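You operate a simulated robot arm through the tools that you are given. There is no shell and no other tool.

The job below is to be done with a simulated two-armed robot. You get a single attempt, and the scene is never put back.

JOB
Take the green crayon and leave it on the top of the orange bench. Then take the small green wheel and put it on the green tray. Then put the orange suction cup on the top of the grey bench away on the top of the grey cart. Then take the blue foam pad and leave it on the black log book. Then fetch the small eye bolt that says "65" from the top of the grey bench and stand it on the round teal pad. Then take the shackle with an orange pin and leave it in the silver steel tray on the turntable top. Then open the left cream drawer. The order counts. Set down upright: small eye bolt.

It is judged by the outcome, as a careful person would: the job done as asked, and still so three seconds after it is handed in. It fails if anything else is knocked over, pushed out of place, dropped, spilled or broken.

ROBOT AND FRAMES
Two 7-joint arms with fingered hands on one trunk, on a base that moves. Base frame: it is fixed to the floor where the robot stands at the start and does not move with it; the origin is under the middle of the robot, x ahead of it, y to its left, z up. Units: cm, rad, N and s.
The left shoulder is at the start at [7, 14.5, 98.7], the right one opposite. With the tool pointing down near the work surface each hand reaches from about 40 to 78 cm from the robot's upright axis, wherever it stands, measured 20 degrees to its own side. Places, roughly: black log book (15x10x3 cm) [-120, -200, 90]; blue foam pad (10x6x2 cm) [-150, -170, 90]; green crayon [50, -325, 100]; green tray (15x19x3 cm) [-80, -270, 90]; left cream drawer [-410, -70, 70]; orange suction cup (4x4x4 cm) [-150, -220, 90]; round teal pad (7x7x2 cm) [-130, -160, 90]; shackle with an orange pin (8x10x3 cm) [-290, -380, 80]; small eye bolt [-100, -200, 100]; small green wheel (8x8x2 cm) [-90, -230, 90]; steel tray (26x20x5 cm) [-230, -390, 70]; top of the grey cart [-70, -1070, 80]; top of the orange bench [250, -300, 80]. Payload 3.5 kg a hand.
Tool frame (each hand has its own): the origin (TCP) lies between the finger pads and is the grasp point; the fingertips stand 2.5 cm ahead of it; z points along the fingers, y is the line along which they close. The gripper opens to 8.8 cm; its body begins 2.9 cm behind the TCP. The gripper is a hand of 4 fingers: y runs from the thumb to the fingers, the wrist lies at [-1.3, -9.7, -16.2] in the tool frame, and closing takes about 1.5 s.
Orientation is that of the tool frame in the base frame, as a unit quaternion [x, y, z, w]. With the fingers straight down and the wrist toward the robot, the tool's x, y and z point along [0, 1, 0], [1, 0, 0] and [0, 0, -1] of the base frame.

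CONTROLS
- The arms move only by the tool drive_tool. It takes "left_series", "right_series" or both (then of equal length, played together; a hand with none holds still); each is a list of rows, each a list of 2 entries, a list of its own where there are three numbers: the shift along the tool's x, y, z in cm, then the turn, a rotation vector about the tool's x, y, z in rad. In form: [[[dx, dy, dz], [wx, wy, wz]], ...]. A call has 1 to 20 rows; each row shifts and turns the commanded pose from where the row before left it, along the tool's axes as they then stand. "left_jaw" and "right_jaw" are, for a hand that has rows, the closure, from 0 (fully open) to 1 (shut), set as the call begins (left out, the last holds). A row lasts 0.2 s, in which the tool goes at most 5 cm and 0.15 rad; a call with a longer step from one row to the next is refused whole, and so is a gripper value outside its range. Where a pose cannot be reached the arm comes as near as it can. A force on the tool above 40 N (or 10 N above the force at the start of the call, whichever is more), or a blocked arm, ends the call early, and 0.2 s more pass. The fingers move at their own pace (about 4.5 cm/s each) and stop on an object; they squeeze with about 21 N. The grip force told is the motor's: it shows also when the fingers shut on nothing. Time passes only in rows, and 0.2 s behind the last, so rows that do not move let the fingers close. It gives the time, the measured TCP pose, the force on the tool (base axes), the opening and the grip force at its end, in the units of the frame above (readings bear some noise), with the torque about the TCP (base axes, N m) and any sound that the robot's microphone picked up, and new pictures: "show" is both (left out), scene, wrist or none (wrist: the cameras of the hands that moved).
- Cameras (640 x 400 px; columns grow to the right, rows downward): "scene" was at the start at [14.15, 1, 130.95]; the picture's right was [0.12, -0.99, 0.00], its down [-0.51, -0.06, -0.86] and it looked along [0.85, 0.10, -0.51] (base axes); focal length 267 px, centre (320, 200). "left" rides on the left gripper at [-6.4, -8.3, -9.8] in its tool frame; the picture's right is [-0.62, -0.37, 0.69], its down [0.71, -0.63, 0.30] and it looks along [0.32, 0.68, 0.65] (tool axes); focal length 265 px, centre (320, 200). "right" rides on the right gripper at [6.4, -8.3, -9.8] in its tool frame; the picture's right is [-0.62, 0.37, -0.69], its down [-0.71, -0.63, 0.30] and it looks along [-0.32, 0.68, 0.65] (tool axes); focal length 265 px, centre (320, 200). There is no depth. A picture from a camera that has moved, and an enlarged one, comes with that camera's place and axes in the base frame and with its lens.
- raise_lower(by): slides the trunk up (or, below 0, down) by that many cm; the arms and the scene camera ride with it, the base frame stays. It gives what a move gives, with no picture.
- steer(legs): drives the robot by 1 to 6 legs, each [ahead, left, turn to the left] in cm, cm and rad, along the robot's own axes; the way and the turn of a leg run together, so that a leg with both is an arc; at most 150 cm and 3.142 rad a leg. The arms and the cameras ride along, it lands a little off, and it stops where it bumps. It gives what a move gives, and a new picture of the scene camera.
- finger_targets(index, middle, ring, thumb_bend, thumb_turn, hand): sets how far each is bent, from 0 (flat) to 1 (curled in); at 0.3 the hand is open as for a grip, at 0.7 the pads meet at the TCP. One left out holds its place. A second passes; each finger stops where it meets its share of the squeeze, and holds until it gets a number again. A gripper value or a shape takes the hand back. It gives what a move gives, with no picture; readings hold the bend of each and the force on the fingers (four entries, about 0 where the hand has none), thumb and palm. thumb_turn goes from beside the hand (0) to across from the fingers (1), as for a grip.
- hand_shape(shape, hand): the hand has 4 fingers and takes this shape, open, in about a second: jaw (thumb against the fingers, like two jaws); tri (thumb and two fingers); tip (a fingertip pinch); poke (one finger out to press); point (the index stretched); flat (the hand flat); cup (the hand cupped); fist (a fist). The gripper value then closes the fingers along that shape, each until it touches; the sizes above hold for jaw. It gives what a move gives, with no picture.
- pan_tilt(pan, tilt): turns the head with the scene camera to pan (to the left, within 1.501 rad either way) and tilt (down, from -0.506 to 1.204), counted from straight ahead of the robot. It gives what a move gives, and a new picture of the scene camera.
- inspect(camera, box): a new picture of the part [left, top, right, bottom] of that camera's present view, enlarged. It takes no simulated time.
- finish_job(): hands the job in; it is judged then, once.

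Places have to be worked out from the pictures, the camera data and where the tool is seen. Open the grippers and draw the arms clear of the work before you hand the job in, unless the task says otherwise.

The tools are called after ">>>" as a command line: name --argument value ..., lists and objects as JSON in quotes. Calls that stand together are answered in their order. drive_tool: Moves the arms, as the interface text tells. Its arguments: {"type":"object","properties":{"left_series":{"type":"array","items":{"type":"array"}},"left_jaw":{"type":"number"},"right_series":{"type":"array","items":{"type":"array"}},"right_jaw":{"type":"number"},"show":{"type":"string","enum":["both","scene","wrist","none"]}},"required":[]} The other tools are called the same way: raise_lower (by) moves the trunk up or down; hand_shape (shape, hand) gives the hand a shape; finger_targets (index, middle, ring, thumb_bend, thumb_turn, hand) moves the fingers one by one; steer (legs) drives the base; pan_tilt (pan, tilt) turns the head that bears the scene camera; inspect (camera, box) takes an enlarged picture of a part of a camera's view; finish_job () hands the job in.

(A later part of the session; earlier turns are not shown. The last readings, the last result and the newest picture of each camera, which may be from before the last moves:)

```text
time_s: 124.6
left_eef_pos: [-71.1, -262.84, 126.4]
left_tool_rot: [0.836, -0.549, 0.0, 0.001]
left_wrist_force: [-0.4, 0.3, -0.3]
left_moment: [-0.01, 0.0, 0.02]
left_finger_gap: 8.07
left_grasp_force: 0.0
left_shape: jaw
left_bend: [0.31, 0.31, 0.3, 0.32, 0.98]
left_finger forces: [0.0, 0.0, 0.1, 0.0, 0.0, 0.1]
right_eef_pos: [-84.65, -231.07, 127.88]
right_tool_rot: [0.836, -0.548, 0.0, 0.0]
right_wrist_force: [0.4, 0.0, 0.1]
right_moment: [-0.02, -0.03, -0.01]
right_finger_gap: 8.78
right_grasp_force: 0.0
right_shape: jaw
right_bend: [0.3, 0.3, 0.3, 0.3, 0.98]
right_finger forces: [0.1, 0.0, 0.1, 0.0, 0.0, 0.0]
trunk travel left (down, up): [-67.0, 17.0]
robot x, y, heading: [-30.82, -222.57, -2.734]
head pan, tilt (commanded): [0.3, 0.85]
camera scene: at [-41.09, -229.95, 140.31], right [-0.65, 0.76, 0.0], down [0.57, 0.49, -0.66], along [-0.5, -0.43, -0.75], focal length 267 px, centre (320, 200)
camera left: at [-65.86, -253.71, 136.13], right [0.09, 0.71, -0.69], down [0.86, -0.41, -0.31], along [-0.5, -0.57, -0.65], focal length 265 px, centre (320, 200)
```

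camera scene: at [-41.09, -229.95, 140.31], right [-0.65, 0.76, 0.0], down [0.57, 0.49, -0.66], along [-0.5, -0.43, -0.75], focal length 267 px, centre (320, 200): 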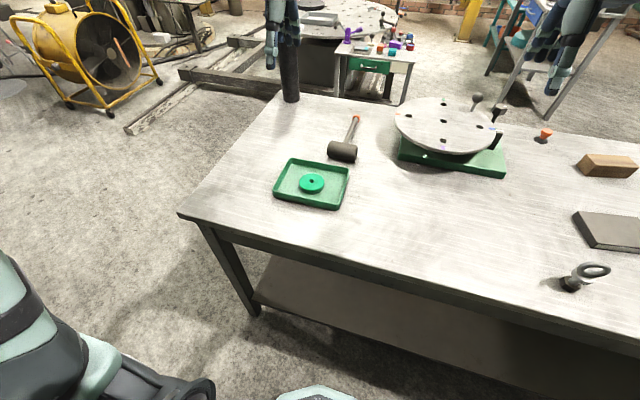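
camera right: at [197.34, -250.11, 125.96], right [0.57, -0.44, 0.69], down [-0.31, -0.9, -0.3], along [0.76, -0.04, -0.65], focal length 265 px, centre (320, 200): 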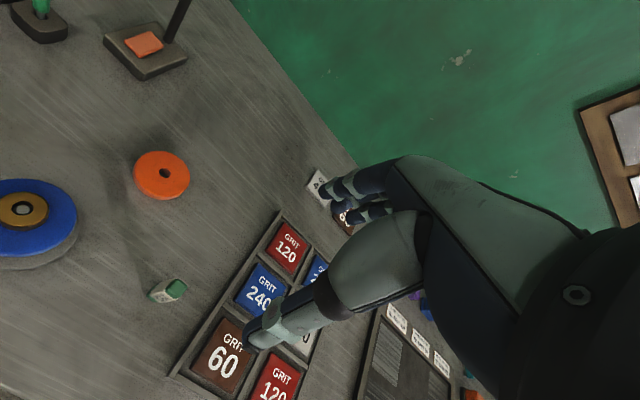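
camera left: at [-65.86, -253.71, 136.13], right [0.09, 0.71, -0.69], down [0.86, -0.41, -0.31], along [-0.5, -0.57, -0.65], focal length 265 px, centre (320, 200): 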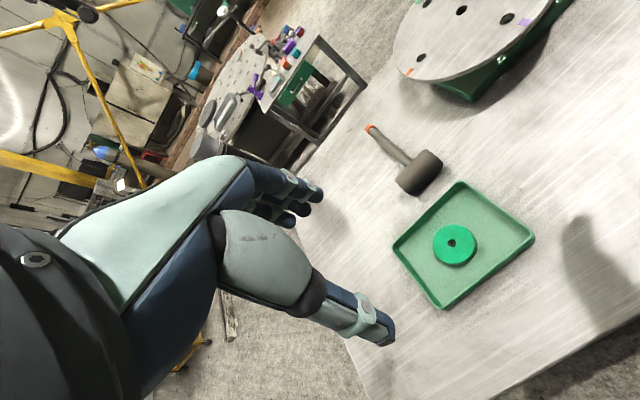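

The wheel lies in the green tray. Next is the orange suction cup at the far edge of the grey bench; I look at the space behind the bench before driving around.

>>> pan_tilt --pan -0.35 --tilt 0.35

>>> inspect --camera "scene" --box '[0, 50, 320, 250]'

```text
time_s: 125.7
left_eef_pos: [-71.17, -262.99, 126.44]
left_tool_rot: [0.836, -0.549, 0.0, 0.001]
left_wrist_force: [0.1, 1.1, -0.2]
left_moment: [-0.03, -0.02, 0.0]
left_finger_gap: 8.06
left_grasp_force: 0.0
left_shape: jaw
left_bend: [0.31, 0.31, 0.3, 0.32, 0.98]
left_finger forces: [0.0, 0.0, 0.0, 0.1, 0.1, 0.0]
right_eef_pos: [-84.74, -231.15, 128.12]
right_tool_rot: [0.836, -0.549, 0.0, 0.001]
right_wrist_force: [0.7, -0.2, 0.0]
right_moment: [0.03, -0.01, -0.03]
right_finger_gap: 8.8
right_grasp_force: 0.0
right_shape: jaw
right_bend: [0.3, 0.3, 0.3, 0.3, 0.98]
right_finger forces: [0.1, 0.0, 0.0, 0.1, 0.0, 0.1]
trunk travel left (down, up): [-67.0, 17.0]
robot x, y, heading: [-30.74, -222.99, -2.733]
head pan, tilt (commanded): [-0.351, 0.351]
camera scene: at [-44.43, -225.46, 144.66], right [-0.06, 1.0, 0.0], down [0.34, 0.02, -0.94], along [-0.94, -0.06, -0.34], focal length 267 px, centre (320, 200)
```

scene: 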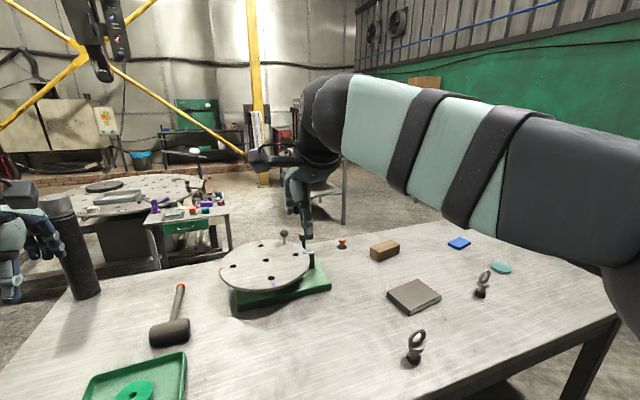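

```text
2.00 times, centred on (160, 150) of scene
camera zoom: at [-44.43, -225.46, 144.66], right [-0.06, 1.0, 0.0], down [0.34, 0.02, -0.94], along [-0.94, -0.06, -0.34], focal length 535 px, centre (640, 300)
```

zoom: 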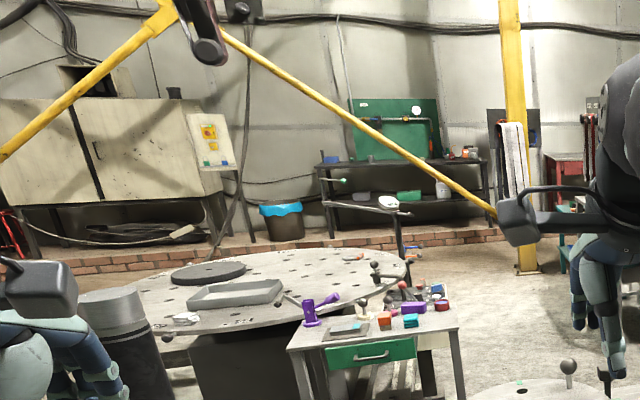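

The floor behind the grey bench looks open. I drive around its right end: first sideways to the right.

>>> steer --legs '[[-6, -150, 0], [0, -30, 0]]'

>>> pan_tilt --pan 0.0 --tilt 0.4

```text
refused: leg 1 is longer than a leg can be; nothing moved
```

```text
time_s: 126.5
left_eef_pos: [-71.05, -263.03, 126.41]
left_tool_rot: [0.836, -0.549, 0.0, 0.002]
left_wrist_force: [0.5, -1.2, -0.9]
left_moment: [-0.02, -0.07, 0.0]
left_finger_gap: 8.07
left_grasp_force: 0.0
left_shape: jaw
left_bend: [0.31, 0.31, 0.3, 0.32, 0.98]
left_finger forces: [0.0, 0.0, 0.0, 0.0, 0.0, 0.0]
right_eef_pos: [-84.75, -231.2, 127.86]
right_tool_rot: [0.835, -0.55, -0.001, 0.001]
right_wrist_force: [0.9, 0.1, 0.2]
right_moment: [-0.01, 0.04, -0.03]
right_finger_gap: 8.78
right_grasp_force: 0.1
right_shape: jaw
right_bend: [0.3, 0.3, 0.3, 0.3, 0.98]
right_finger forces: [0.0, 0.1, 0.1, 0.0, 0.0, 0.0]
trunk travel left (down, up): [-67.0, 17.0]
robot x, y, heading: [-30.22, -222.88, -2.734]
head pan, tilt (commanded): [0.0, 0.4]
camera scene: at [-43.63, -228.59, 144.22], right [-0.4, 0.92, 0.0], down [0.36, 0.15, -0.92], along [-0.85, -0.37, -0.39], focal length 267 px, centre (320, 200)
```

scene: 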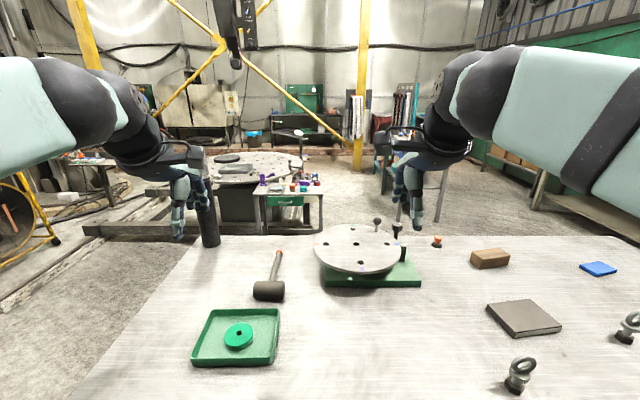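

The leg was too long; I split it into shorter legs.

>>> steer --legs '[[-6, -100, 0], [0, -78, 0]]'

```text
time_s: 135.5
left_eef_pos: [-138.46, -100.32, 126.32]
left_tool_rot: [0.845, -0.535, -0.001, 0.001]
left_wrist_force: [0.6, 0.9, 0.8]
left_moment: [0.02, -0.02, 0.02]
left_finger_gap: 8.04
left_grasp_force: 0.2
left_shape: jaw
left_bend: [0.31, 0.31, 0.3, 0.32, 0.98]
left_finger forces: [0.0, 0.0, 0.1, 0.0, 0.1, 0.0]
right_eef_pos: [-153.28, -69.07, 127.97]
right_tool_rot: [0.845, -0.535, 0.0, 0.001]
right_wrist_force: [0.3, -0.3, 0.3]
right_moment: [-0.02, -0.01, 0.03]
right_finger_gap: 8.78
right_grasp_force: 0.0
right_shape: jaw
right_bend: [0.3, 0.3, 0.3, 0.3, 0.98]
right_finger forces: [0.0, 0.0, 0.0, 0.0, 0.0, 0.1]
trunk travel left (down, up): [-67.0, 17.0]
robot x, y, heading: [-99.18, -58.48, -2.7]
head pan, tilt (commanded): [0.0, 0.4]
camera scene: at [-112.15, -65.1, 144.22], right [-0.43, 0.9, 0.0], down [0.35, 0.17, -0.92], along [-0.83, -0.39, -0.39], focal length 267 px, centre (320, 200)
```

scene: 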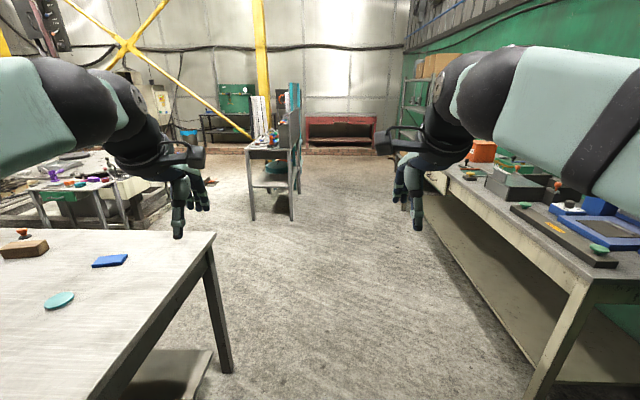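

The corridor between the grey bench and the cream bench is about 150 cm wide. I drive ahead past the grey bench's end, then turn around to face it from behind.

>>> steer --legs '[[90, 0, -0.03], [85, 0, 0], [0, 0, 3.1]]'

```text
time_s: 151.5
left_eef_pos: [-216.44, -87.76, 126.4]
left_tool_rot: [0.552, 0.834, 0.001, 0.001]
left_wrist_force: [0.9, 0.1, 0.3]
left_moment: [0.04, 0.02, 0.03]
left_finger_gap: 8.07
left_grasp_force: 0.0
left_shape: jaw
left_bend: [0.31, 0.31, 0.3, 0.32, 0.98]
left_finger forces: [0.0, 0.0, 0.0, 0.0, 0.0, 0.0]
right_eef_pos: [-203.05, -119.58, 127.98]
right_tool_rot: [0.552, 0.834, 0.0, 0.001]
right_wrist_force: [0.7, 0.3, 0.1]
right_moment: [0.0, 0.0, 0.01]
right_finger_gap: 8.78
right_grasp_force: 0.1
right_shape: jaw
right_bend: [0.3, 0.3, 0.3, 0.3, 0.98]
right_finger forces: [0.0, 0.0, 0.1, 0.0, 0.0, 0.0]
trunk travel left (down, up): [-67.0, 17.0]
robot x, y, heading: [-256.79, -127.55, 0.4]
head pan, tilt (commanded): [0.0, 0.4]
camera scene: at [-243.73, -122.02, 144.22], right [0.39, -0.92, 0.0], down [-0.36, -0.15, -0.92], along [0.85, 0.36, -0.39], focal length 267 px, centre (320, 200)
```

scene: 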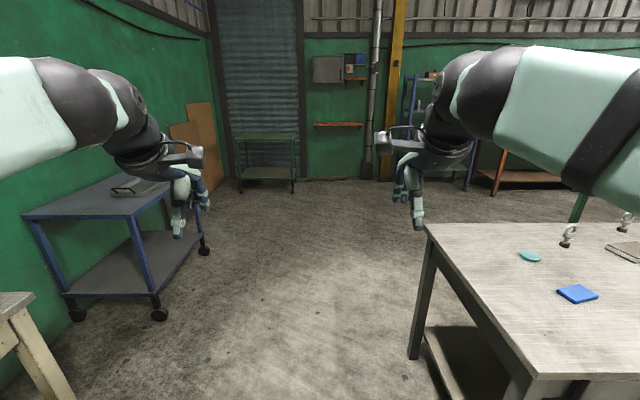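

I now face the bench from behind. The cup should be about 112 cm to my right; I move there.

>>> steer --legs '[[6, -110, 0]]'

>>> pan_tilt --pan -0.3 --tilt 0.8

>>> inspect --camera "right" --box '[0, 0, 640, 400]'

```text
time_s: 157.2
left_eef_pos: [-167.89, -188.37, 126.37]
left_tool_rot: [0.561, 0.828, 0.001, 0.0]
left_wrist_force: [0.6, -0.2, 0.9]
left_moment: [0.0, -0.01, 0.01]
left_finger_gap: 8.05
left_grasp_force: 0.2
left_shape: jaw
left_bend: [0.31, 0.31, 0.3, 0.32, 0.98]
left_finger forces: [0.0, 0.0, 0.0, 0.0, 0.1, 0.0]
right_eef_pos: [-155.3, -220.55, 127.93]
right_tool_rot: [0.561, 0.828, 0.0, 0.0]
right_wrist_force: [0.1, 0.0, 0.5]
right_moment: [0.01, -0.01, 0.01]
right_finger_gap: 8.75
right_grasp_force: 0.0
right_shape: jaw
right_bend: [0.3, 0.3, 0.3, 0.3, 0.98]
right_finger forces: [0.0, 0.0, 0.0, 0.0, 0.0, 0.1]
trunk travel left (down, up): [-67.0, 17.0]
robot x, y, heading: [-209.34, -227.26, 0.375]
head pan, tilt (commanded): [0.0, 0.4]
camera scene: at [-196.09, -222.01, 144.22], right [0.37, -0.93, 0.0], down [-0.36, -0.14, -0.92], along [0.86, 0.34, -0.39], focal length 267 px, centre (320, 200)
```

scene: 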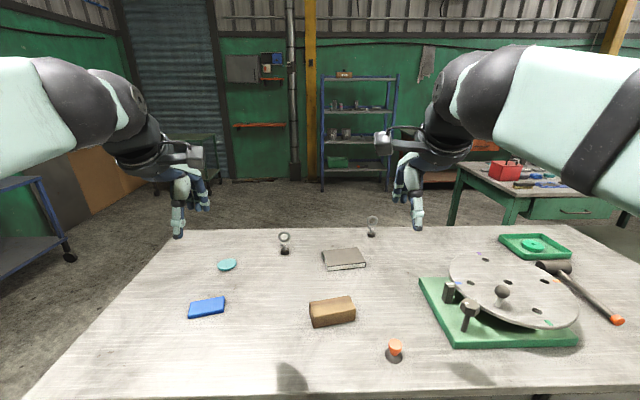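

```text
time_s: 158.1
left_eef_pos: [-167.86, -188.38, 126.46]
left_tool_rot: [0.56, 0.828, 0.001, 0.0]
left_wrist_force: [0.8, -0.6, 0.2]
left_moment: [0.02, -0.01, 0.0]
left_finger_gap: 8.04
left_grasp_force: 0.1
left_shape: jaw
left_bend: [0.31, 0.31, 0.3, 0.32, 0.98]
left_finger forces: [0.0, 0.1, 0.1, 0.1, 0.0, 0.0]
right_eef_pos: [-155.25, -220.65, 128.06]
right_tool_rot: [0.561, 0.828, 0.001, 0.001]
right_wrist_force: [-0.4, -0.6, -0.4]
right_moment: [-0.01, 0.0, -0.03]
right_finger_gap: 8.78
right_grasp_force: 0.0
right_shape: jaw
right_bend: [0.3, 0.3, 0.3, 0.3, 0.98]
right_finger forces: [0.1, 0.1, 0.0, 0.0, 0.1, 0.1]
trunk travel left (down, up): [-67.0, 17.0]
robot x, y, heading: [-209.37, -227.08, 0.379]
head pan, tilt (commanded): [-0.3, 0.799]
camera scene: at [-196.64, -224.84, 140.71], right [0.08, -1.0, 0.0], down [-0.71, -0.06, -0.7], along [0.7, 0.06, -0.72], focal length 267 px, centre (320, 200)
```

scene: 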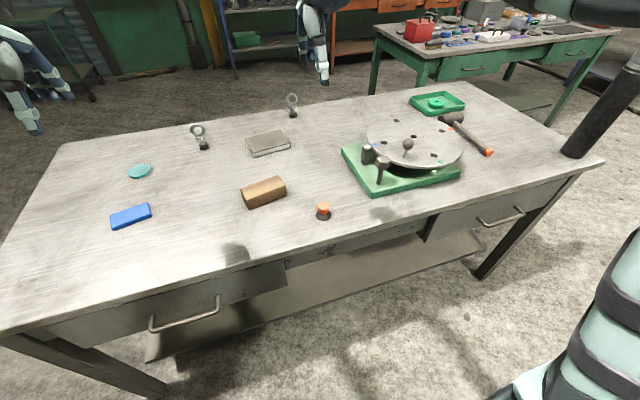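

```text
1.00 times, centred on (320, 200) of right (not enlarged: the box is as wide or as high as the picture)
camera zoom: at [-165.39, -217.76, 137.78], right [0.57, -0.44, 0.69], down [-0.32, -0.9, -0.3], along [0.76, -0.05, -0.65], focal length 265 px, centre (320, 200)
```

zoom: 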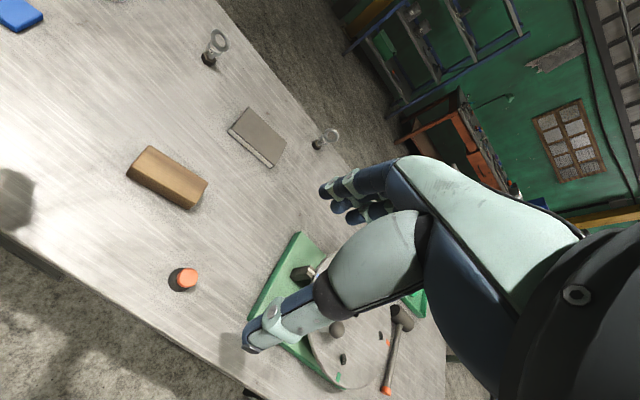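

The suction cup is near (-148.3,-221.8), top z≈88. I zoom in to see its shape.

>>> inspect --camera "scene" --box '[284, 185, 364, 235]'

>>> inspect --camera "right" --box '[128, 240, 256, 320]'

```text
8.00 times, centred on (324, 210) of scene
camera zoom: at [-196.64, -224.84, 140.71], right [0.08, -1.0, 0.0], down [-0.71, -0.06, -0.7], along [0.7, 0.06, -0.72], focal length 2139 px, centre (288, 120)
```

zoom: 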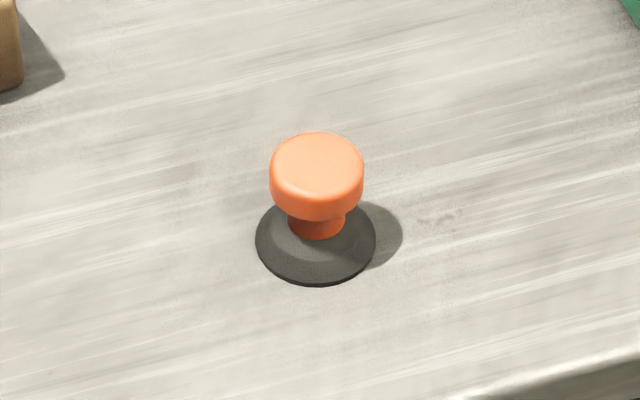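

```text
5.00 times, centred on (192, 280) of right
camera zoom: at [-165.39, -217.76, 137.78], right [0.57, -0.44, 0.69], down [-0.32, -0.9, -0.3], along [0.76, -0.05, -0.65], focal length 1327 px, centre (960, -200)
```

zoom: 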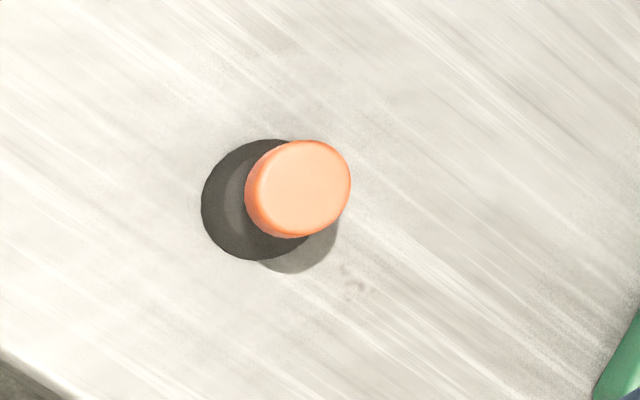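

The cup is a mushroom knob: cap top at z≈89.3, 3 cm wide, on a thin black disc. I move over it with the right hand and descend part way.

>>> drive_tool --right_series '[[[-1.74, 2.8, 0], [0, 0, 0]], [[-1.74, 2.8, 0], [0, 0, 0]], [[0, 0, 3], [0, 0, 0]], [[0, 0, 3], [0, 0, 0]], [[0, 0, 3], [0, 0, 0]], [[0, 0, 3], [0, 0, 0]], [[0, 0, 3], [0, 0, 0]], [[0, 0, 3], [0, 0, 0]], [[0, 0, 3], [0, 0, 0]], [[0, 0, 3], [0, 0, 0]], [[0, 0, 3], [0, 0, 0]], [[0, 0, 0], [0, 0, 0]]]' --right_jaw 0 --show "both"

```text
time_s: 160.7
left_eef_pos: [-168.05, -188.33, 126.46]
left_tool_rot: [0.56, 0.828, 0.001, 0.0]
left_wrist_force: [0.2, -0.8, -0.5]
left_moment: [0.02, 0.02, 0.0]
left_finger_gap: 8.08
left_grasp_force: 0.0
left_shape: jaw
left_bend: [0.31, 0.31, 0.3, 0.32, 0.98]
left_finger forces: [0.0, 0.0, 0.0, 0.0, 0.1, 0.0]
right_eef_pos: [-148.75, -221.95, 100.8]
right_tool_rot: [0.561, 0.827, 0.001, 0.0]
right_wrist_force: [0.7, 0.3, -0.2]
right_moment: [0.0, -0.01, -0.02]
right_finger_gap: 8.79
right_grasp_force: 0.0
right_shape: jaw
right_bend: [0.3, 0.3, 0.3, 0.3, 0.98]
right_finger forces: [0.1, 0.1, 0.0, 0.1, 0.0, 0.0]
trunk travel left (down, up): [-67.0, 17.0]
robot x, y, heading: [-209.94, -227.18, 0.377]
head pan, tilt (commanded): [-0.3, 0.799]
camera scene: at [-196.7, -224.85, 140.71], right [0.08, -1.0, 0.0], down [-0.71, -0.06, -0.7], along [0.7, 0.06, -0.72], focal length 267 px, centre (320, 200)
camera right: at [-158.91, -219.1, 110.63], right [0.57, -0.44, 0.69], down [-0.32, -0.9, -0.31], along [0.76, -0.05, -0.65], focal length 265 px, centre (320, 200)
```

scene: 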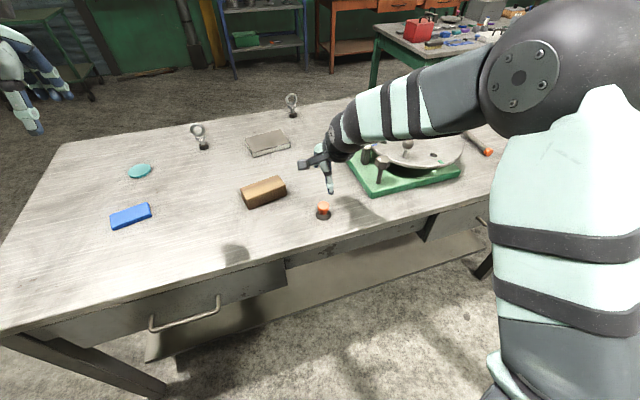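
right: 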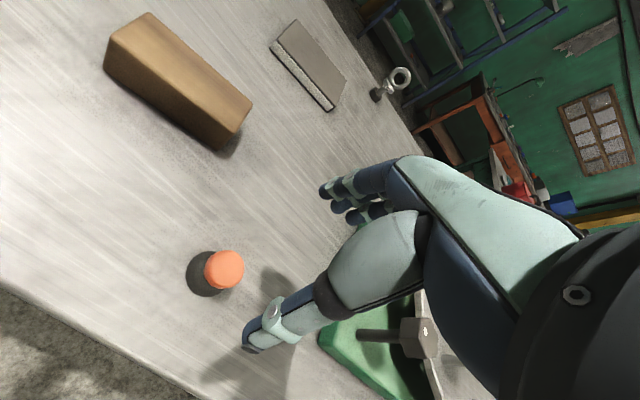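

Aligned. I descend to z≈88.6 and check.

>>> drive_tool --right_series '[[[0, 0, 2], [0, 0, 0]], [[0, 0, 2], [0, 0, 0]], [[0, 0, 2], [0, 0, 0]], [[0, 0, 2], [0, 0, 0]], [[0, 0, 1.5], [0, 0, 0]], [[0, 0, 1], [0, 0, 0]], [[0, 0, 0.8], [0, 0, 0]], [[0, 0, 0.7], [0, 0, 0]], [[0, 0, 0], [0, 0, 0]]]' --show "both"

>>> inspect --camera "scene" --box '[264, 160, 392, 240]'

```text
time_s: 162.7
left_eef_pos: [-168.01, -188.33, 126.43]
left_tool_rot: [0.561, 0.828, 0.001, 0.001]
left_wrist_force: [-0.6, -0.4, 0.9]
left_moment: [-0.04, -0.01, 0.01]
left_finger_gap: 8.06
left_grasp_force: 0.0
left_shape: jaw
left_bend: [0.31, 0.31, 0.3, 0.32, 0.98]
left_finger forces: [0.0, 0.0, 0.0, 0.0, 0.0, 0.0]
right_eef_pos: [-148.81, -221.76, 88.97]
right_tool_rot: [0.561, 0.828, 0.0, 0.001]
right_wrist_force: [-0.2, -0.1, -0.1]
right_moment: [-0.03, 0.04, 0.02]
right_finger_gap: 8.77
right_grasp_force: 0.1
right_shape: jaw
right_bend: [0.3, 0.3, 0.3, 0.3, 0.98]
right_finger forces: [0.0, 0.0, 0.0, 0.0, 0.1, 0.0]
trunk travel left (down, up): [-67.0, 17.0]
robot x, y, heading: [-209.65, -227.53, 0.381]
head pan, tilt (commanded): [-0.3, 0.799]
camera scene: at [-196.65, -224.84, 140.71], right [0.08, -1.0, 0.0], down [-0.71, -0.06, -0.7], along [0.69, 0.06, -0.72], focal length 267 px, centre (320, 200)
camera right: at [-158.84, -218.9, 98.72], right [0.57, -0.44, 0.69], down [-0.32, -0.9, -0.3], along [0.76, -0.05, -0.65], focal length 265 px, centre (320, 200)
```

scene: 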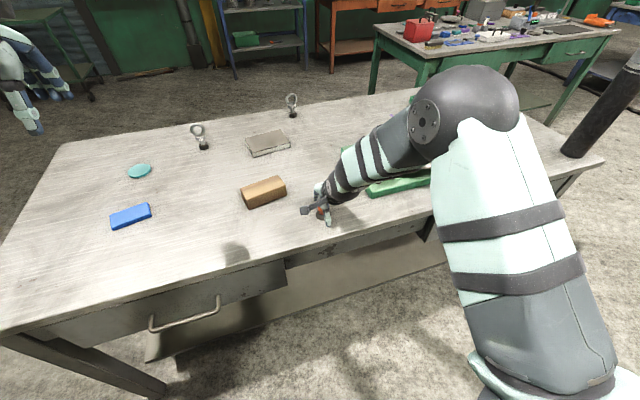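
right: 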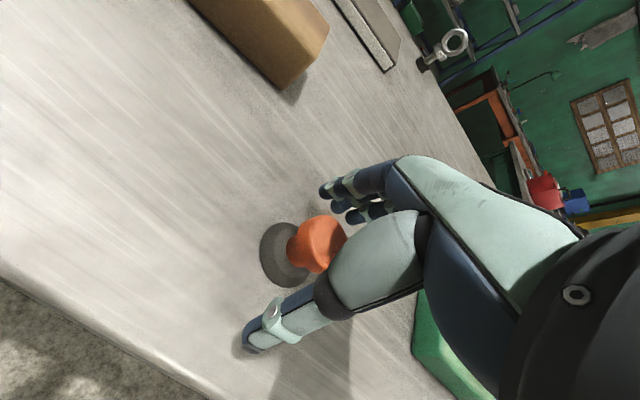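

```text
5.00 times, centred on (328, 200) of scene
camera zoom: at [-196.65, -224.84, 140.71], right [0.08, -1.0, 0.0], down [-0.71, -0.06, -0.7], along [0.69, 0.06, -0.72], focal length 1337 px, centre (280, 200)
```

zoom: 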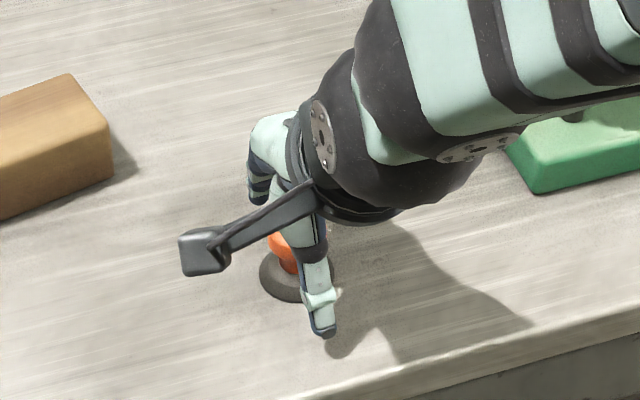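

Centred. I lower 0.3 cm more and close the hand on the knob.

>>> drive_tool --right_series '[[[0, 0, 0.3], [0, 0, 0]], [[0, 0, 0], [0, 0, 0]]]' --show "none"

>>> drive_tool --right_series '[[[0, 0, 0], [0, 0, 0]], [[0, 0, 0], [0, 0, 0]], [[0, 0, 0], [0, 0, 0]], [[0, 0, 0], [0, 0, 0]], [[0, 0, 0], [0, 0, 0]], [[0, 0, 0], [0, 0, 0]], [[0, 0, 0], [0, 0, 0]], [[0, 0, 0], [0, 0, 0]]]' --right_jaw 1 --show "wrist"

```text
time_s: 163.2
left_eef_pos: [-167.88, -188.43, 126.48]
left_tool_rot: [0.561, 0.828, 0.002, 0.0]
left_wrist_force: [0.5, -0.3, -0.1]
left_moment: [0.01, 0.02, -0.02]
left_finger_gap: 8.05
left_grasp_force: 0.1
left_shape: jaw
left_bend: [0.31, 0.31, 0.3, 0.32, 0.98]
left_finger forces: [0.0, 0.0, 0.1, 0.0, 0.0, 0.1]
right_eef_pos: [-148.73, -221.78, 88.59]
right_tool_rot: [0.561, 0.828, 0.0, 0.001]
right_wrist_force: [0.2, 0.2, 0.6]
right_moment: [-0.01, 0.03, 0.0]
right_finger_gap: 8.78
right_grasp_force: 0.1
right_shape: jaw
right_bend: [0.3, 0.3, 0.3, 0.3, 0.98]
right_finger forces: [0.1, 0.0, 0.0, 0.0, 0.1, 0.0]
trunk travel left (down, up): [-67.0, 17.0]
robot x, y, heading: [-209.37, -227.35, 0.377]
head pan, tilt (commanded): [-0.3, 0.799]
```

```text
time_s: 165.1
left_eef_pos: [-167.98, -188.37, 126.38]
left_tool_rot: [0.56, 0.828, 0.0, 0.001]
left_wrist_force: [1.1, 0.0, 0.2]
left_moment: [0.01, 0.01, 0.01]
left_finger_gap: 8.05
left_grasp_force: 0.1
left_shape: jaw
left_bend: [0.31, 0.31, 0.3, 0.32, 0.98]
left_finger forces: [0.0, 0.0, 0.0, 0.0, 0.0, 0.1]
right_eef_pos: [-148.76, -221.71, 88.63]
right_tool_rot: [0.561, 0.828, 0.001, 0.0]
right_wrist_force: [-0.2, 0.3, 1.9]
right_moment: [0.0, -0.06, 0.0]
right_finger_gap: 2.07
right_grasp_force: 20.8
right_shape: jaw
right_bend: [0.73, 0.55, 0.63, 0.74, 1.0]
right_finger forces: [10.0, 7.1, 0.0, 0.0, 18.1, 0.1]
trunk travel left (down, up): [-67.0, 17.0]
robot x, y, heading: [-209.38, -227.47, 0.385]
head pan, tilt (commanded): [-0.3, 0.799]
camera right: at [-158.83, -218.92, 98.43], right [0.57, -0.44, 0.69], down [-0.32, -0.9, -0.3], along [0.76, -0.05, -0.65], focal length 265 px, centre (320, 200)
```

right: 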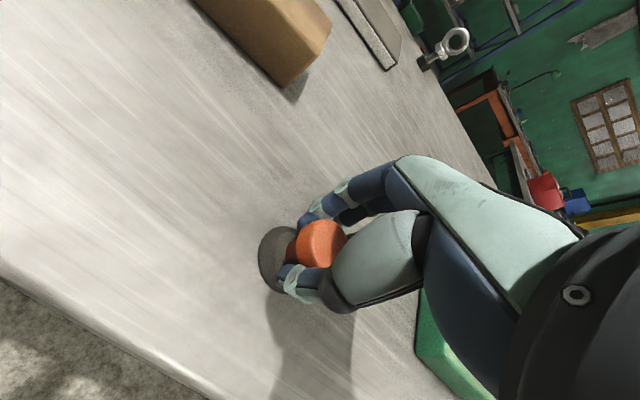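

The fingers hold the knob under its cap. I lift slowly.

>>> drive_tool --right_series '[[[0, 0, -0.5], [0, 0, 0]], [[0, 0, -0.5], [0, 0, 0]], [[0, 0, -1], [0, 0, 0]], [[0, 0, -1], [0, 0, 0]], [[0, 0, -1.5], [0, 0, 0]], [[0, 0, -2], [0, 0, 0]], [[0, 0, -2], [0, 0, 0]], [[0, 0, -2], [0, 0, 0]], [[0, 0, 0], [0, 0, 0]]]' --show "both"

```text
time_s: 167.1
left_eef_pos: [-168.09, -188.29, 126.43]
left_tool_rot: [0.561, 0.828, 0.0, 0.001]
left_wrist_force: [-0.1, 0.2, -0.2]
left_moment: [0.02, 0.02, -0.03]
left_finger_gap: 8.07
left_grasp_force: 0.0
left_shape: jaw
left_bend: [0.31, 0.31, 0.3, 0.32, 0.98]
left_finger forces: [0.0, 0.0, 0.0, 0.0, 0.0, 0.0]
right_eef_pos: [-148.6, -221.85, 99.05]
right_tool_rot: [0.561, 0.828, 0.0, -0.001]
right_wrist_force: [-0.1, 1.0, 0.0]
right_moment: [0.01, 0.01, 0.02]
right_finger_gap: 2.06
right_grasp_force: 20.8
right_shape: jaw
right_bend: [0.73, 0.55, 0.63, 0.74, 1.0]
right_finger forces: [10.1, 7.2, 0.0, 0.0, 17.8, 0.0]
trunk travel left (down, up): [-67.0, 17.0]
robot x, y, heading: [-209.17, -227.25, 0.382]
head pan, tilt (commanded): [-0.3, 0.799]
camera scene: at [-196.6, -224.83, 140.7], right [0.08, -1.0, 0.0], down [-0.71, -0.06, -0.7], along [0.69, 0.06, -0.72], focal length 267 px, centre (320, 200)
camera right: at [-158.75, -218.93, 108.94], right [0.57, -0.44, 0.69], down [-0.32, -0.9, -0.3], along [0.76, -0.05, -0.65], focal length 265 px, centre (320, 200)
```

scene: 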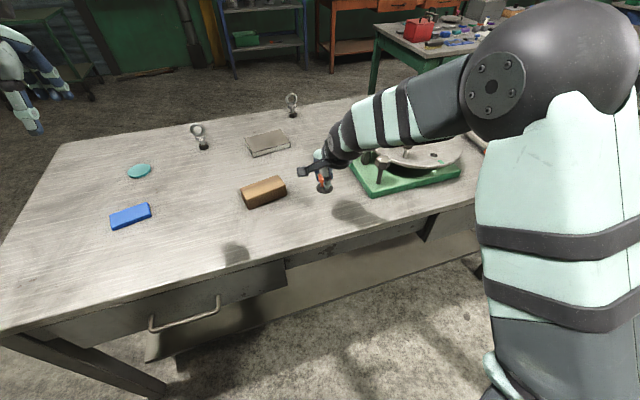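
right: 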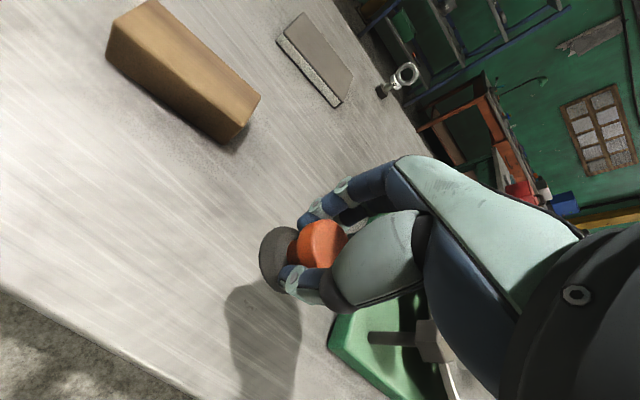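

The cup is lifted. I raise and pull it back, then look toward -y for the way to the grey cart.

>>> drive_tool --right_series '[[[0, 0, -2.5], [0, 0, 0]], [[0, 0, -2.5], [0, 0, 0]], [[0, 0, -2.5], [0, 0, 0]], [[0, -1, -2.5], [0, 0, 0]], [[0, -1, -2.5], [0, 0, 0]], [[0, -1, -2.5], [0, 0, 0]], [[0, -1, -2.5], [0, 0, 0]], [[0, -1, -2.5], [0, 0, 0]], [[0, -1, -2.5], [0, 0, 0]], [[0, 0, 0], [0, 0, 0]]]' --show "none"

>>> pan_tilt --pan -1.5 --tilt 0.3

```text
time_s: 169.2
left_eef_pos: [-167.92, -188.39, 126.37]
left_tool_rot: [0.56, 0.829, 0.001, 0.0]
left_wrist_force: [-0.6, 0.3, 0.2]
left_moment: [0.02, -0.01, -0.04]
left_finger_gap: 8.06
left_grasp_force: 0.0
left_shape: jaw
left_bend: [0.31, 0.31, 0.3, 0.32, 0.98]
left_finger forces: [0.0, 0.0, 0.1, 0.1, 0.1, 0.1]
right_eef_pos: [-154.03, -223.9, 121.89]
right_tool_rot: [0.56, 0.828, 0.0, 0.0]
right_wrist_force: [0.2, 1.0, -0.2]
right_moment: [-0.03, 0.01, 0.03]
right_finger_gap: 2.12
right_grasp_force: 21.4
right_shape: jaw
right_bend: [0.74, 0.54, 0.63, 0.77, 1.0]
right_finger forces: [14.0, 7.6, 0.0, 0.0, 28.8, 0.0]
trunk travel left (down, up): [-67.0, 17.0]
robot x, y, heading: [-208.95, -226.98, 0.377]
head pan, tilt (commanded): [-0.3, 0.799]
```

```text
time_s: 170.7
left_eef_pos: [-167.87, -188.37, 126.41]
left_tool_rot: [0.561, 0.828, 0.001, 0.0]
left_wrist_force: [0.6, 0.6, -0.2]
left_moment: [0.02, 0.0, -0.01]
left_finger_gap: 8.06
left_grasp_force: 0.1
left_shape: jaw
left_bend: [0.31, 0.31, 0.3, 0.32, 0.98]
left_finger forces: [0.1, 0.0, 0.0, 0.1, 0.0, 0.0]
right_eef_pos: [-154.03, -223.97, 121.81]
right_tool_rot: [0.561, 0.828, 0.001, 0.001]
right_wrist_force: [0.0, -0.5, -0.1]
right_moment: [0.02, 0.0, -0.01]
right_finger_gap: 2.14
right_grasp_force: 21.2
right_shape: jaw
right_bend: [0.74, 0.54, 0.63, 0.77, 1.0]
right_finger forces: [14.1, 7.5, 0.0, 0.0, 28.8, 0.1]
trunk travel left (down, up): [-67.0, 17.0]
robot x, y, heading: [-209.38, -227.36, 0.383]
head pan, tilt (commanded): [-1.499, 0.3]
camera scene: at [-200.59, -233.88, 145.14], right [-0.9, -0.44, 0.0], down [-0.13, 0.27, -0.96], along [0.42, -0.86, -0.3], focal length 267 px, centre (320, 200)
```

scene: 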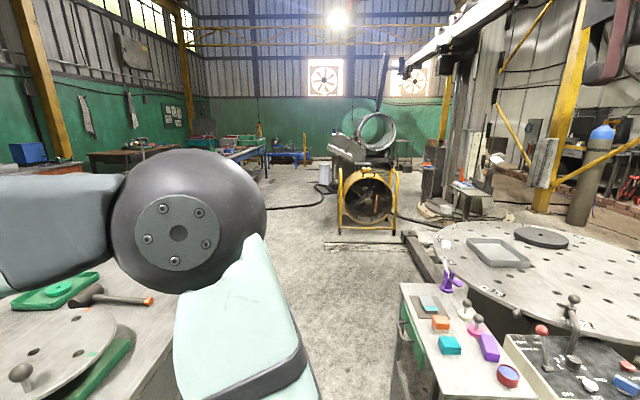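

There is an aisle toward -y with a yellow fan in it. I zoom in on the far region where the grey cart should be.

>>> inspect --camera "scene" --box '[240, 80, 480, 230]'

>>> inspect --camera "scene" --box '[360, 100, 460, 170]'

>>> inspect --camera "scene" --box '[400, 210, 640, 400]'

```text
2.67 times, centred on (360, 155) of scene
camera zoom: at [-200.59, -233.88, 145.14], right [-0.9, -0.44, 0.0], down [-0.13, 0.27, -0.96], along [0.42, -0.86, -0.3], focal length 713 px, centre (213, 320)
```

zoom: 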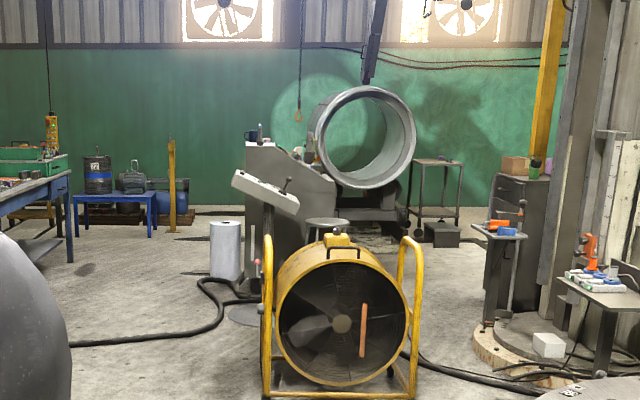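

```text
5.71 times, centred on (410, 135) of scene
camera zoom: at [-200.59, -233.88, 145.14], right [-0.9, -0.44, 0.0], down [-0.13, 0.27, -0.96], along [0.42, -0.86, -0.3], focal length 1528 px, centre (-194, 571)
```

zoom: 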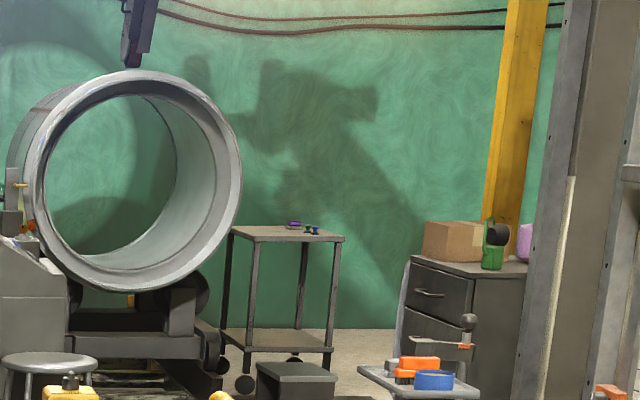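

```text
2.11 times, centred on (520, 305) of scene
camera zoom: at [-200.59, -233.88, 145.14], right [-0.9, -0.44, 0.0], down [-0.13, 0.27, -0.96], along [0.42, -0.86, -0.3], focal length 563 px, centre (-101, -21)
```

zoom: 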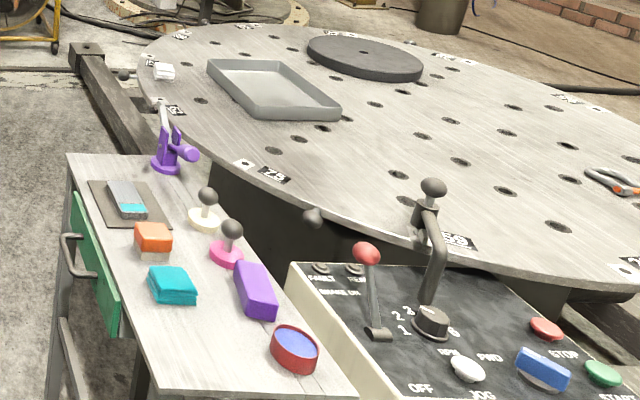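

The grey cart is the small table on casters near the far wall, right of the big tube machine; the way leads left of the yellow fan. First I back away from the bench and turn to look down the aisle.

>>> steer --legs '[[-22, 0, 0], [0, 0, -1.54]]'

>>> pan_tilt --pan 0.0 --tilt 0.35

```text
time_s: 176.1
left_eef_pos: [-189.14, -275.16, 126.41]
left_tool_rot: [0.978, 0.211, 0.0, 0.0]
left_wrist_force: [0.4, -0.6, -0.9]
left_moment: [0.04, -0.01, -0.02]
left_finger_gap: 8.04
left_grasp_force: 0.0
left_shape: jaw
left_bend: [0.31, 0.31, 0.3, 0.32, 0.98]
left_finger forces: [0.0, 0.1, 0.0, 0.0, 0.1, 0.1]
right_eef_pos: [-224.15, -290.63, 121.72]
right_tool_rot: [0.978, 0.211, 0.0, 0.001]
right_wrist_force: [1.2, 0.3, -0.9]
right_moment: [0.01, 0.03, 0.01]
right_finger_gap: 2.04
right_grasp_force: 21.5
right_shape: jaw
right_bend: [0.74, 0.57, 0.63, 0.78, 1.0]
right_finger forces: [20.4, 4.4, 0.0, 0.0, 26.2, 0.0]
trunk travel left (down, up): [-67.0, 17.0]
robot x, y, heading: [-229.94, -235.41, -1.149]
head pan, tilt (commanded): [-1.499, 0.3]
camera scene: at [-235.94, -244.48, 145.14], right [-0.48, 0.88, 0.0], down [0.26, 0.14, -0.96], along [-0.84, -0.45, -0.3], focal length 267 px, centre (320, 200)
```

scene: 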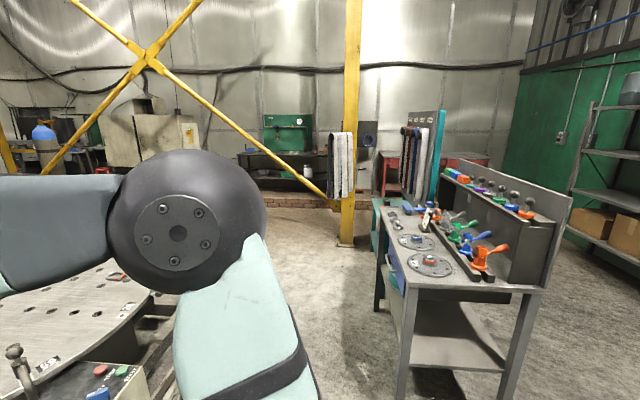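

```text
time_s: 177.7
left_eef_pos: [-189.23, -275.16, 126.4]
left_tool_rot: [0.978, 0.211, 0.0, 0.001]
left_wrist_force: [0.2, -0.4, -0.2]
left_moment: [0.02, -0.01, -0.02]
left_finger_gap: 8.06
left_grasp_force: 0.1
left_shape: jaw
left_bend: [0.31, 0.31, 0.3, 0.32, 0.98]
left_finger forces: [0.0, 0.0, 0.1, 0.1, 0.1, 0.1]
right_eef_pos: [-224.03, -290.84, 121.57]
right_tool_rot: [0.978, 0.21, 0.0, 0.001]
right_wrist_force: [0.8, 0.4, -0.3]
right_moment: [-0.04, 0.04, 0.0]
right_finger_gap: 2.04
right_grasp_force: 20.7
right_shape: jaw
right_bend: [0.74, 0.57, 0.63, 0.78, 1.0]
right_finger forces: [20.5, 4.4, 0.0, 0.0, 26.2, 0.1]
trunk travel left (down, up): [-67.0, 17.0]
robot x, y, heading: [-229.79, -235.4, -1.143]
head pan, tilt (commanded): [0.0, 0.351]
camera scene: at [-223.92, -248.53, 144.67], right [-0.91, -0.41, 0.0], down [-0.14, 0.31, -0.94], along [0.39, -0.86, -0.34], focal length 267 px, centre (320, 200)
```

scene: 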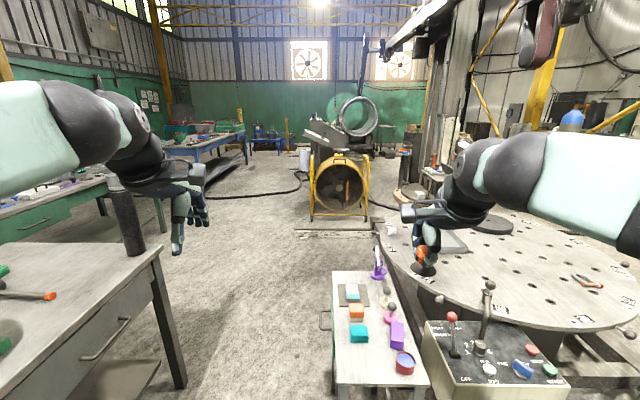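

The aisle between the grey bench and the small table is about 77 cm wide. I look down at my sides to judge my base's width before passing.

>>> pan_tilt --pan 1.2 --tilt 1.2

>>> pan_tilt --pan -0.7 --tilt 1.2

```text
time_s: 179.1
left_eef_pos: [-189.37, -275.19, 126.41]
left_tool_rot: [0.978, 0.209, 0.0, 0.001]
left_wrist_force: [0.0, 0.6, 0.3]
left_moment: [-0.02, 0.0, 0.0]
left_finger_gap: 8.04
left_grasp_force: 0.2
left_shape: jaw
left_bend: [0.31, 0.31, 0.3, 0.32, 0.98]
left_finger forces: [0.0, 0.0, 0.1, 0.0, 0.0, 0.0]
right_eef_pos: [-224.1, -290.72, 121.75]
right_tool_rot: [0.978, 0.21, 0.001, 0.001]
right_wrist_force: [-0.5, 0.0, -0.4]
right_moment: [-0.01, 0.02, 0.03]
right_finger_gap: 2.03
right_grasp_force: 21.4
right_shape: jaw
right_bend: [0.74, 0.57, 0.63, 0.78, 1.0]
right_finger forces: [20.4, 4.3, 0.0, 0.0, 26.2, 0.0]
trunk travel left (down, up): [-67.0, 17.0]
robot x, y, heading: [-230.19, -235.3, -1.145]
head pan, tilt (commanded): [1.201, 1.201]
camera scene: at [-222.15, -239.74, 137.94], right [0.05, -1.0, 0.0], down [-0.93, -0.05, -0.36], along [0.36, 0.02, -0.93], focal length 267 px, centre (320, 200)
```

scene: 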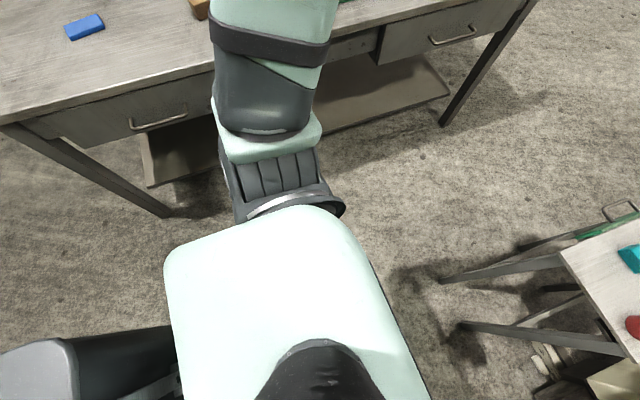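

```text
time_s: 180.9
left_eef_pos: [-189.2, -275.23, 126.43]
left_tool_rot: [0.978, 0.211, 0.0, 0.001]
left_wrist_force: [0.0, 0.3, 0.2]
left_moment: [-0.01, 0.0, 0.0]
left_finger_gap: 8.04
left_grasp_force: 0.1
left_shape: jaw
left_bend: [0.31, 0.31, 0.3, 0.32, 0.98]
left_finger forces: [0.0, 0.0, 0.1, 0.0, 0.1, 0.1]
right_eef_pos: [-224.13, -290.6, 121.73]
right_tool_rot: [0.977, 0.211, 0.0, 0.001]
right_wrist_force: [0.3, 0.4, 0.0]
right_moment: [-0.02, 0.0, 0.06]
right_finger_gap: 2.04
right_grasp_force: 20.8
right_shape: jaw
right_bend: [0.74, 0.57, 0.63, 0.78, 1.0]
right_finger forces: [20.4, 4.4, 0.1, 0.0, 26.3, 0.0]
trunk travel left (down, up): [-67.0, 17.0]
robot x, y, heading: [-229.73, -235.23, -1.146]
head pan, tilt (commanded): [-0.7, 1.201]
camera scene: at [-229.26, -245.42, 137.93], right [-0.96, 0.27, 0.0], down [0.25, 0.9, -0.36], along [-0.1, -0.35, -0.93], focal length 267 px, centre (320, 200)
```

scene: 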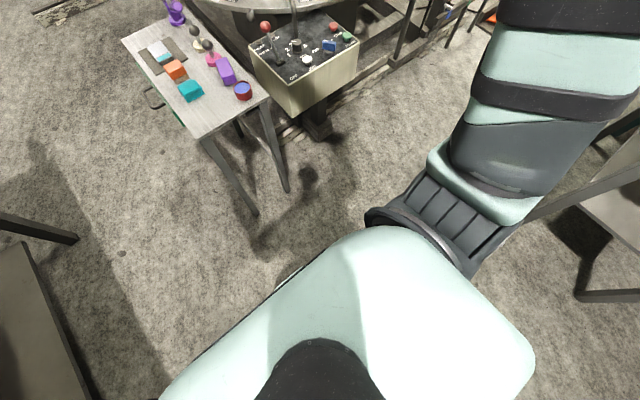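

The base isn't wider than about ±27 cm, so I can pass. I shift left to the middle of the aisle and then drive ahead along it.

>>> steer --legs '[[0, 36, -0.013], [60, 0, 0]]'

>>> pan_tilt --pan 0.0 --tilt 0.6

```text
time_s: 186.2
left_eef_pos: [-133.14, -317.49, 126.44]
left_tool_rot: [0.979, 0.203, 0.0, 0.0]
left_wrist_force: [-0.2, -0.8, 0.1]
left_moment: [-0.01, 0.0, 0.01]
left_finger_gap: 8.04
left_grasp_force: 0.0
left_shape: jaw
left_bend: [0.31, 0.31, 0.3, 0.32, 0.98]
left_finger forces: [0.0, 0.1, 0.0, 0.1, 0.1, 0.1]
right_eef_pos: [-168.33, -332.41, 121.78]
right_tool_rot: [0.979, 0.204, 0.0, 0.0]
right_wrist_force: [-0.3, -0.1, -0.7]
right_moment: [0.01, -0.02, -0.03]
right_finger_gap: 2.02
right_grasp_force: 21.3
right_shape: jaw
right_bend: [0.74, 0.57, 0.63, 0.78, 1.0]
right_finger forces: [20.3, 4.4, 0.0, 0.0, 26.3, 0.1]
trunk travel left (down, up): [-67.0, 17.0]
robot x, y, heading: [-173.33, -277.22, -1.16]
head pan, tilt (commanded): [-0.7, 1.201]
camera scene: at [-172.74, -287.12, 137.94], right [-0.96, 0.29, 0.0], down [0.27, 0.89, -0.36], along [-0.1, -0.35, -0.93], focal length 267 px, centre (320, 200)
```

scene: 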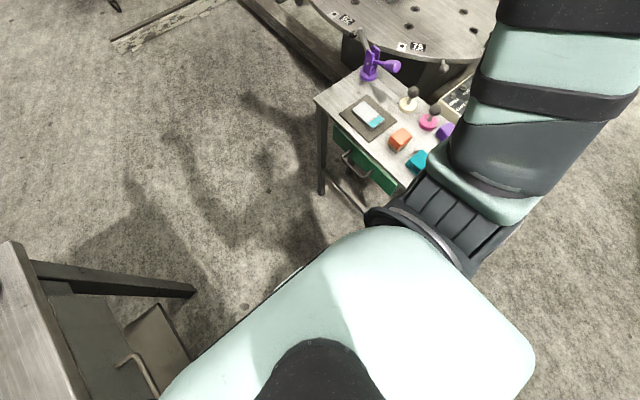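

```text
time_s: 187.3
left_eef_pos: [-133.14, -317.47, 126.47]
left_tool_rot: [0.979, 0.203, 0.001, 0.0]
left_wrist_force: [1.2, 1.0, 0.7]
left_moment: [-0.02, 0.01, 0.01]
left_finger_gap: 8.06
left_grasp_force: 0.1
left_shape: jaw
left_bend: [0.31, 0.31, 0.3, 0.32, 0.98]
left_finger forces: [0.0, 0.1, 0.0, 0.1, 0.1, 0.1]
right_eef_pos: [-168.16, -332.54, 121.76]
right_tool_rot: [0.979, 0.204, 0.0, 0.001]
right_wrist_force: [0.4, 0.1, -0.2]
right_moment: [-0.03, 0.01, 0.0]
right_finger_gap: 2.03
right_grasp_force: 20.8
right_shape: jaw
right_bend: [0.74, 0.57, 0.63, 0.78, 1.0]
right_finger forces: [20.3, 4.3, 0.1, 0.0, 26.3, 0.0]
trunk travel left (down, up): [-67.0, 17.0]
robot x, y, heading: [-173.39, -277.3, -1.162]
head pan, tilt (commanded): [0.0, 0.6]
camera scene: at [-167.61, -289.92, 142.39], right [-0.92, -0.4, 0.0], down [-0.23, 0.52, -0.82], along [0.33, -0.76, -0.57], focal length 267 px, centre (320, 200)
```

scene: 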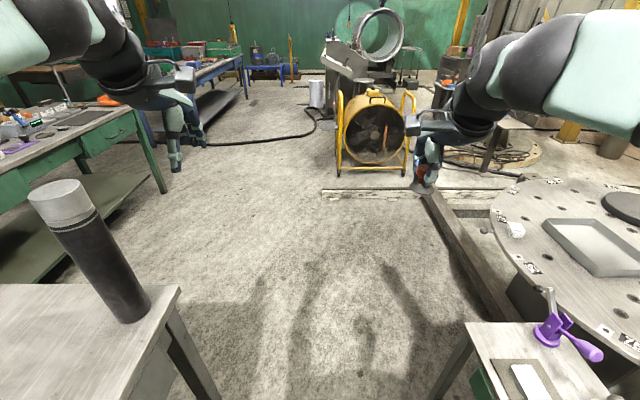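

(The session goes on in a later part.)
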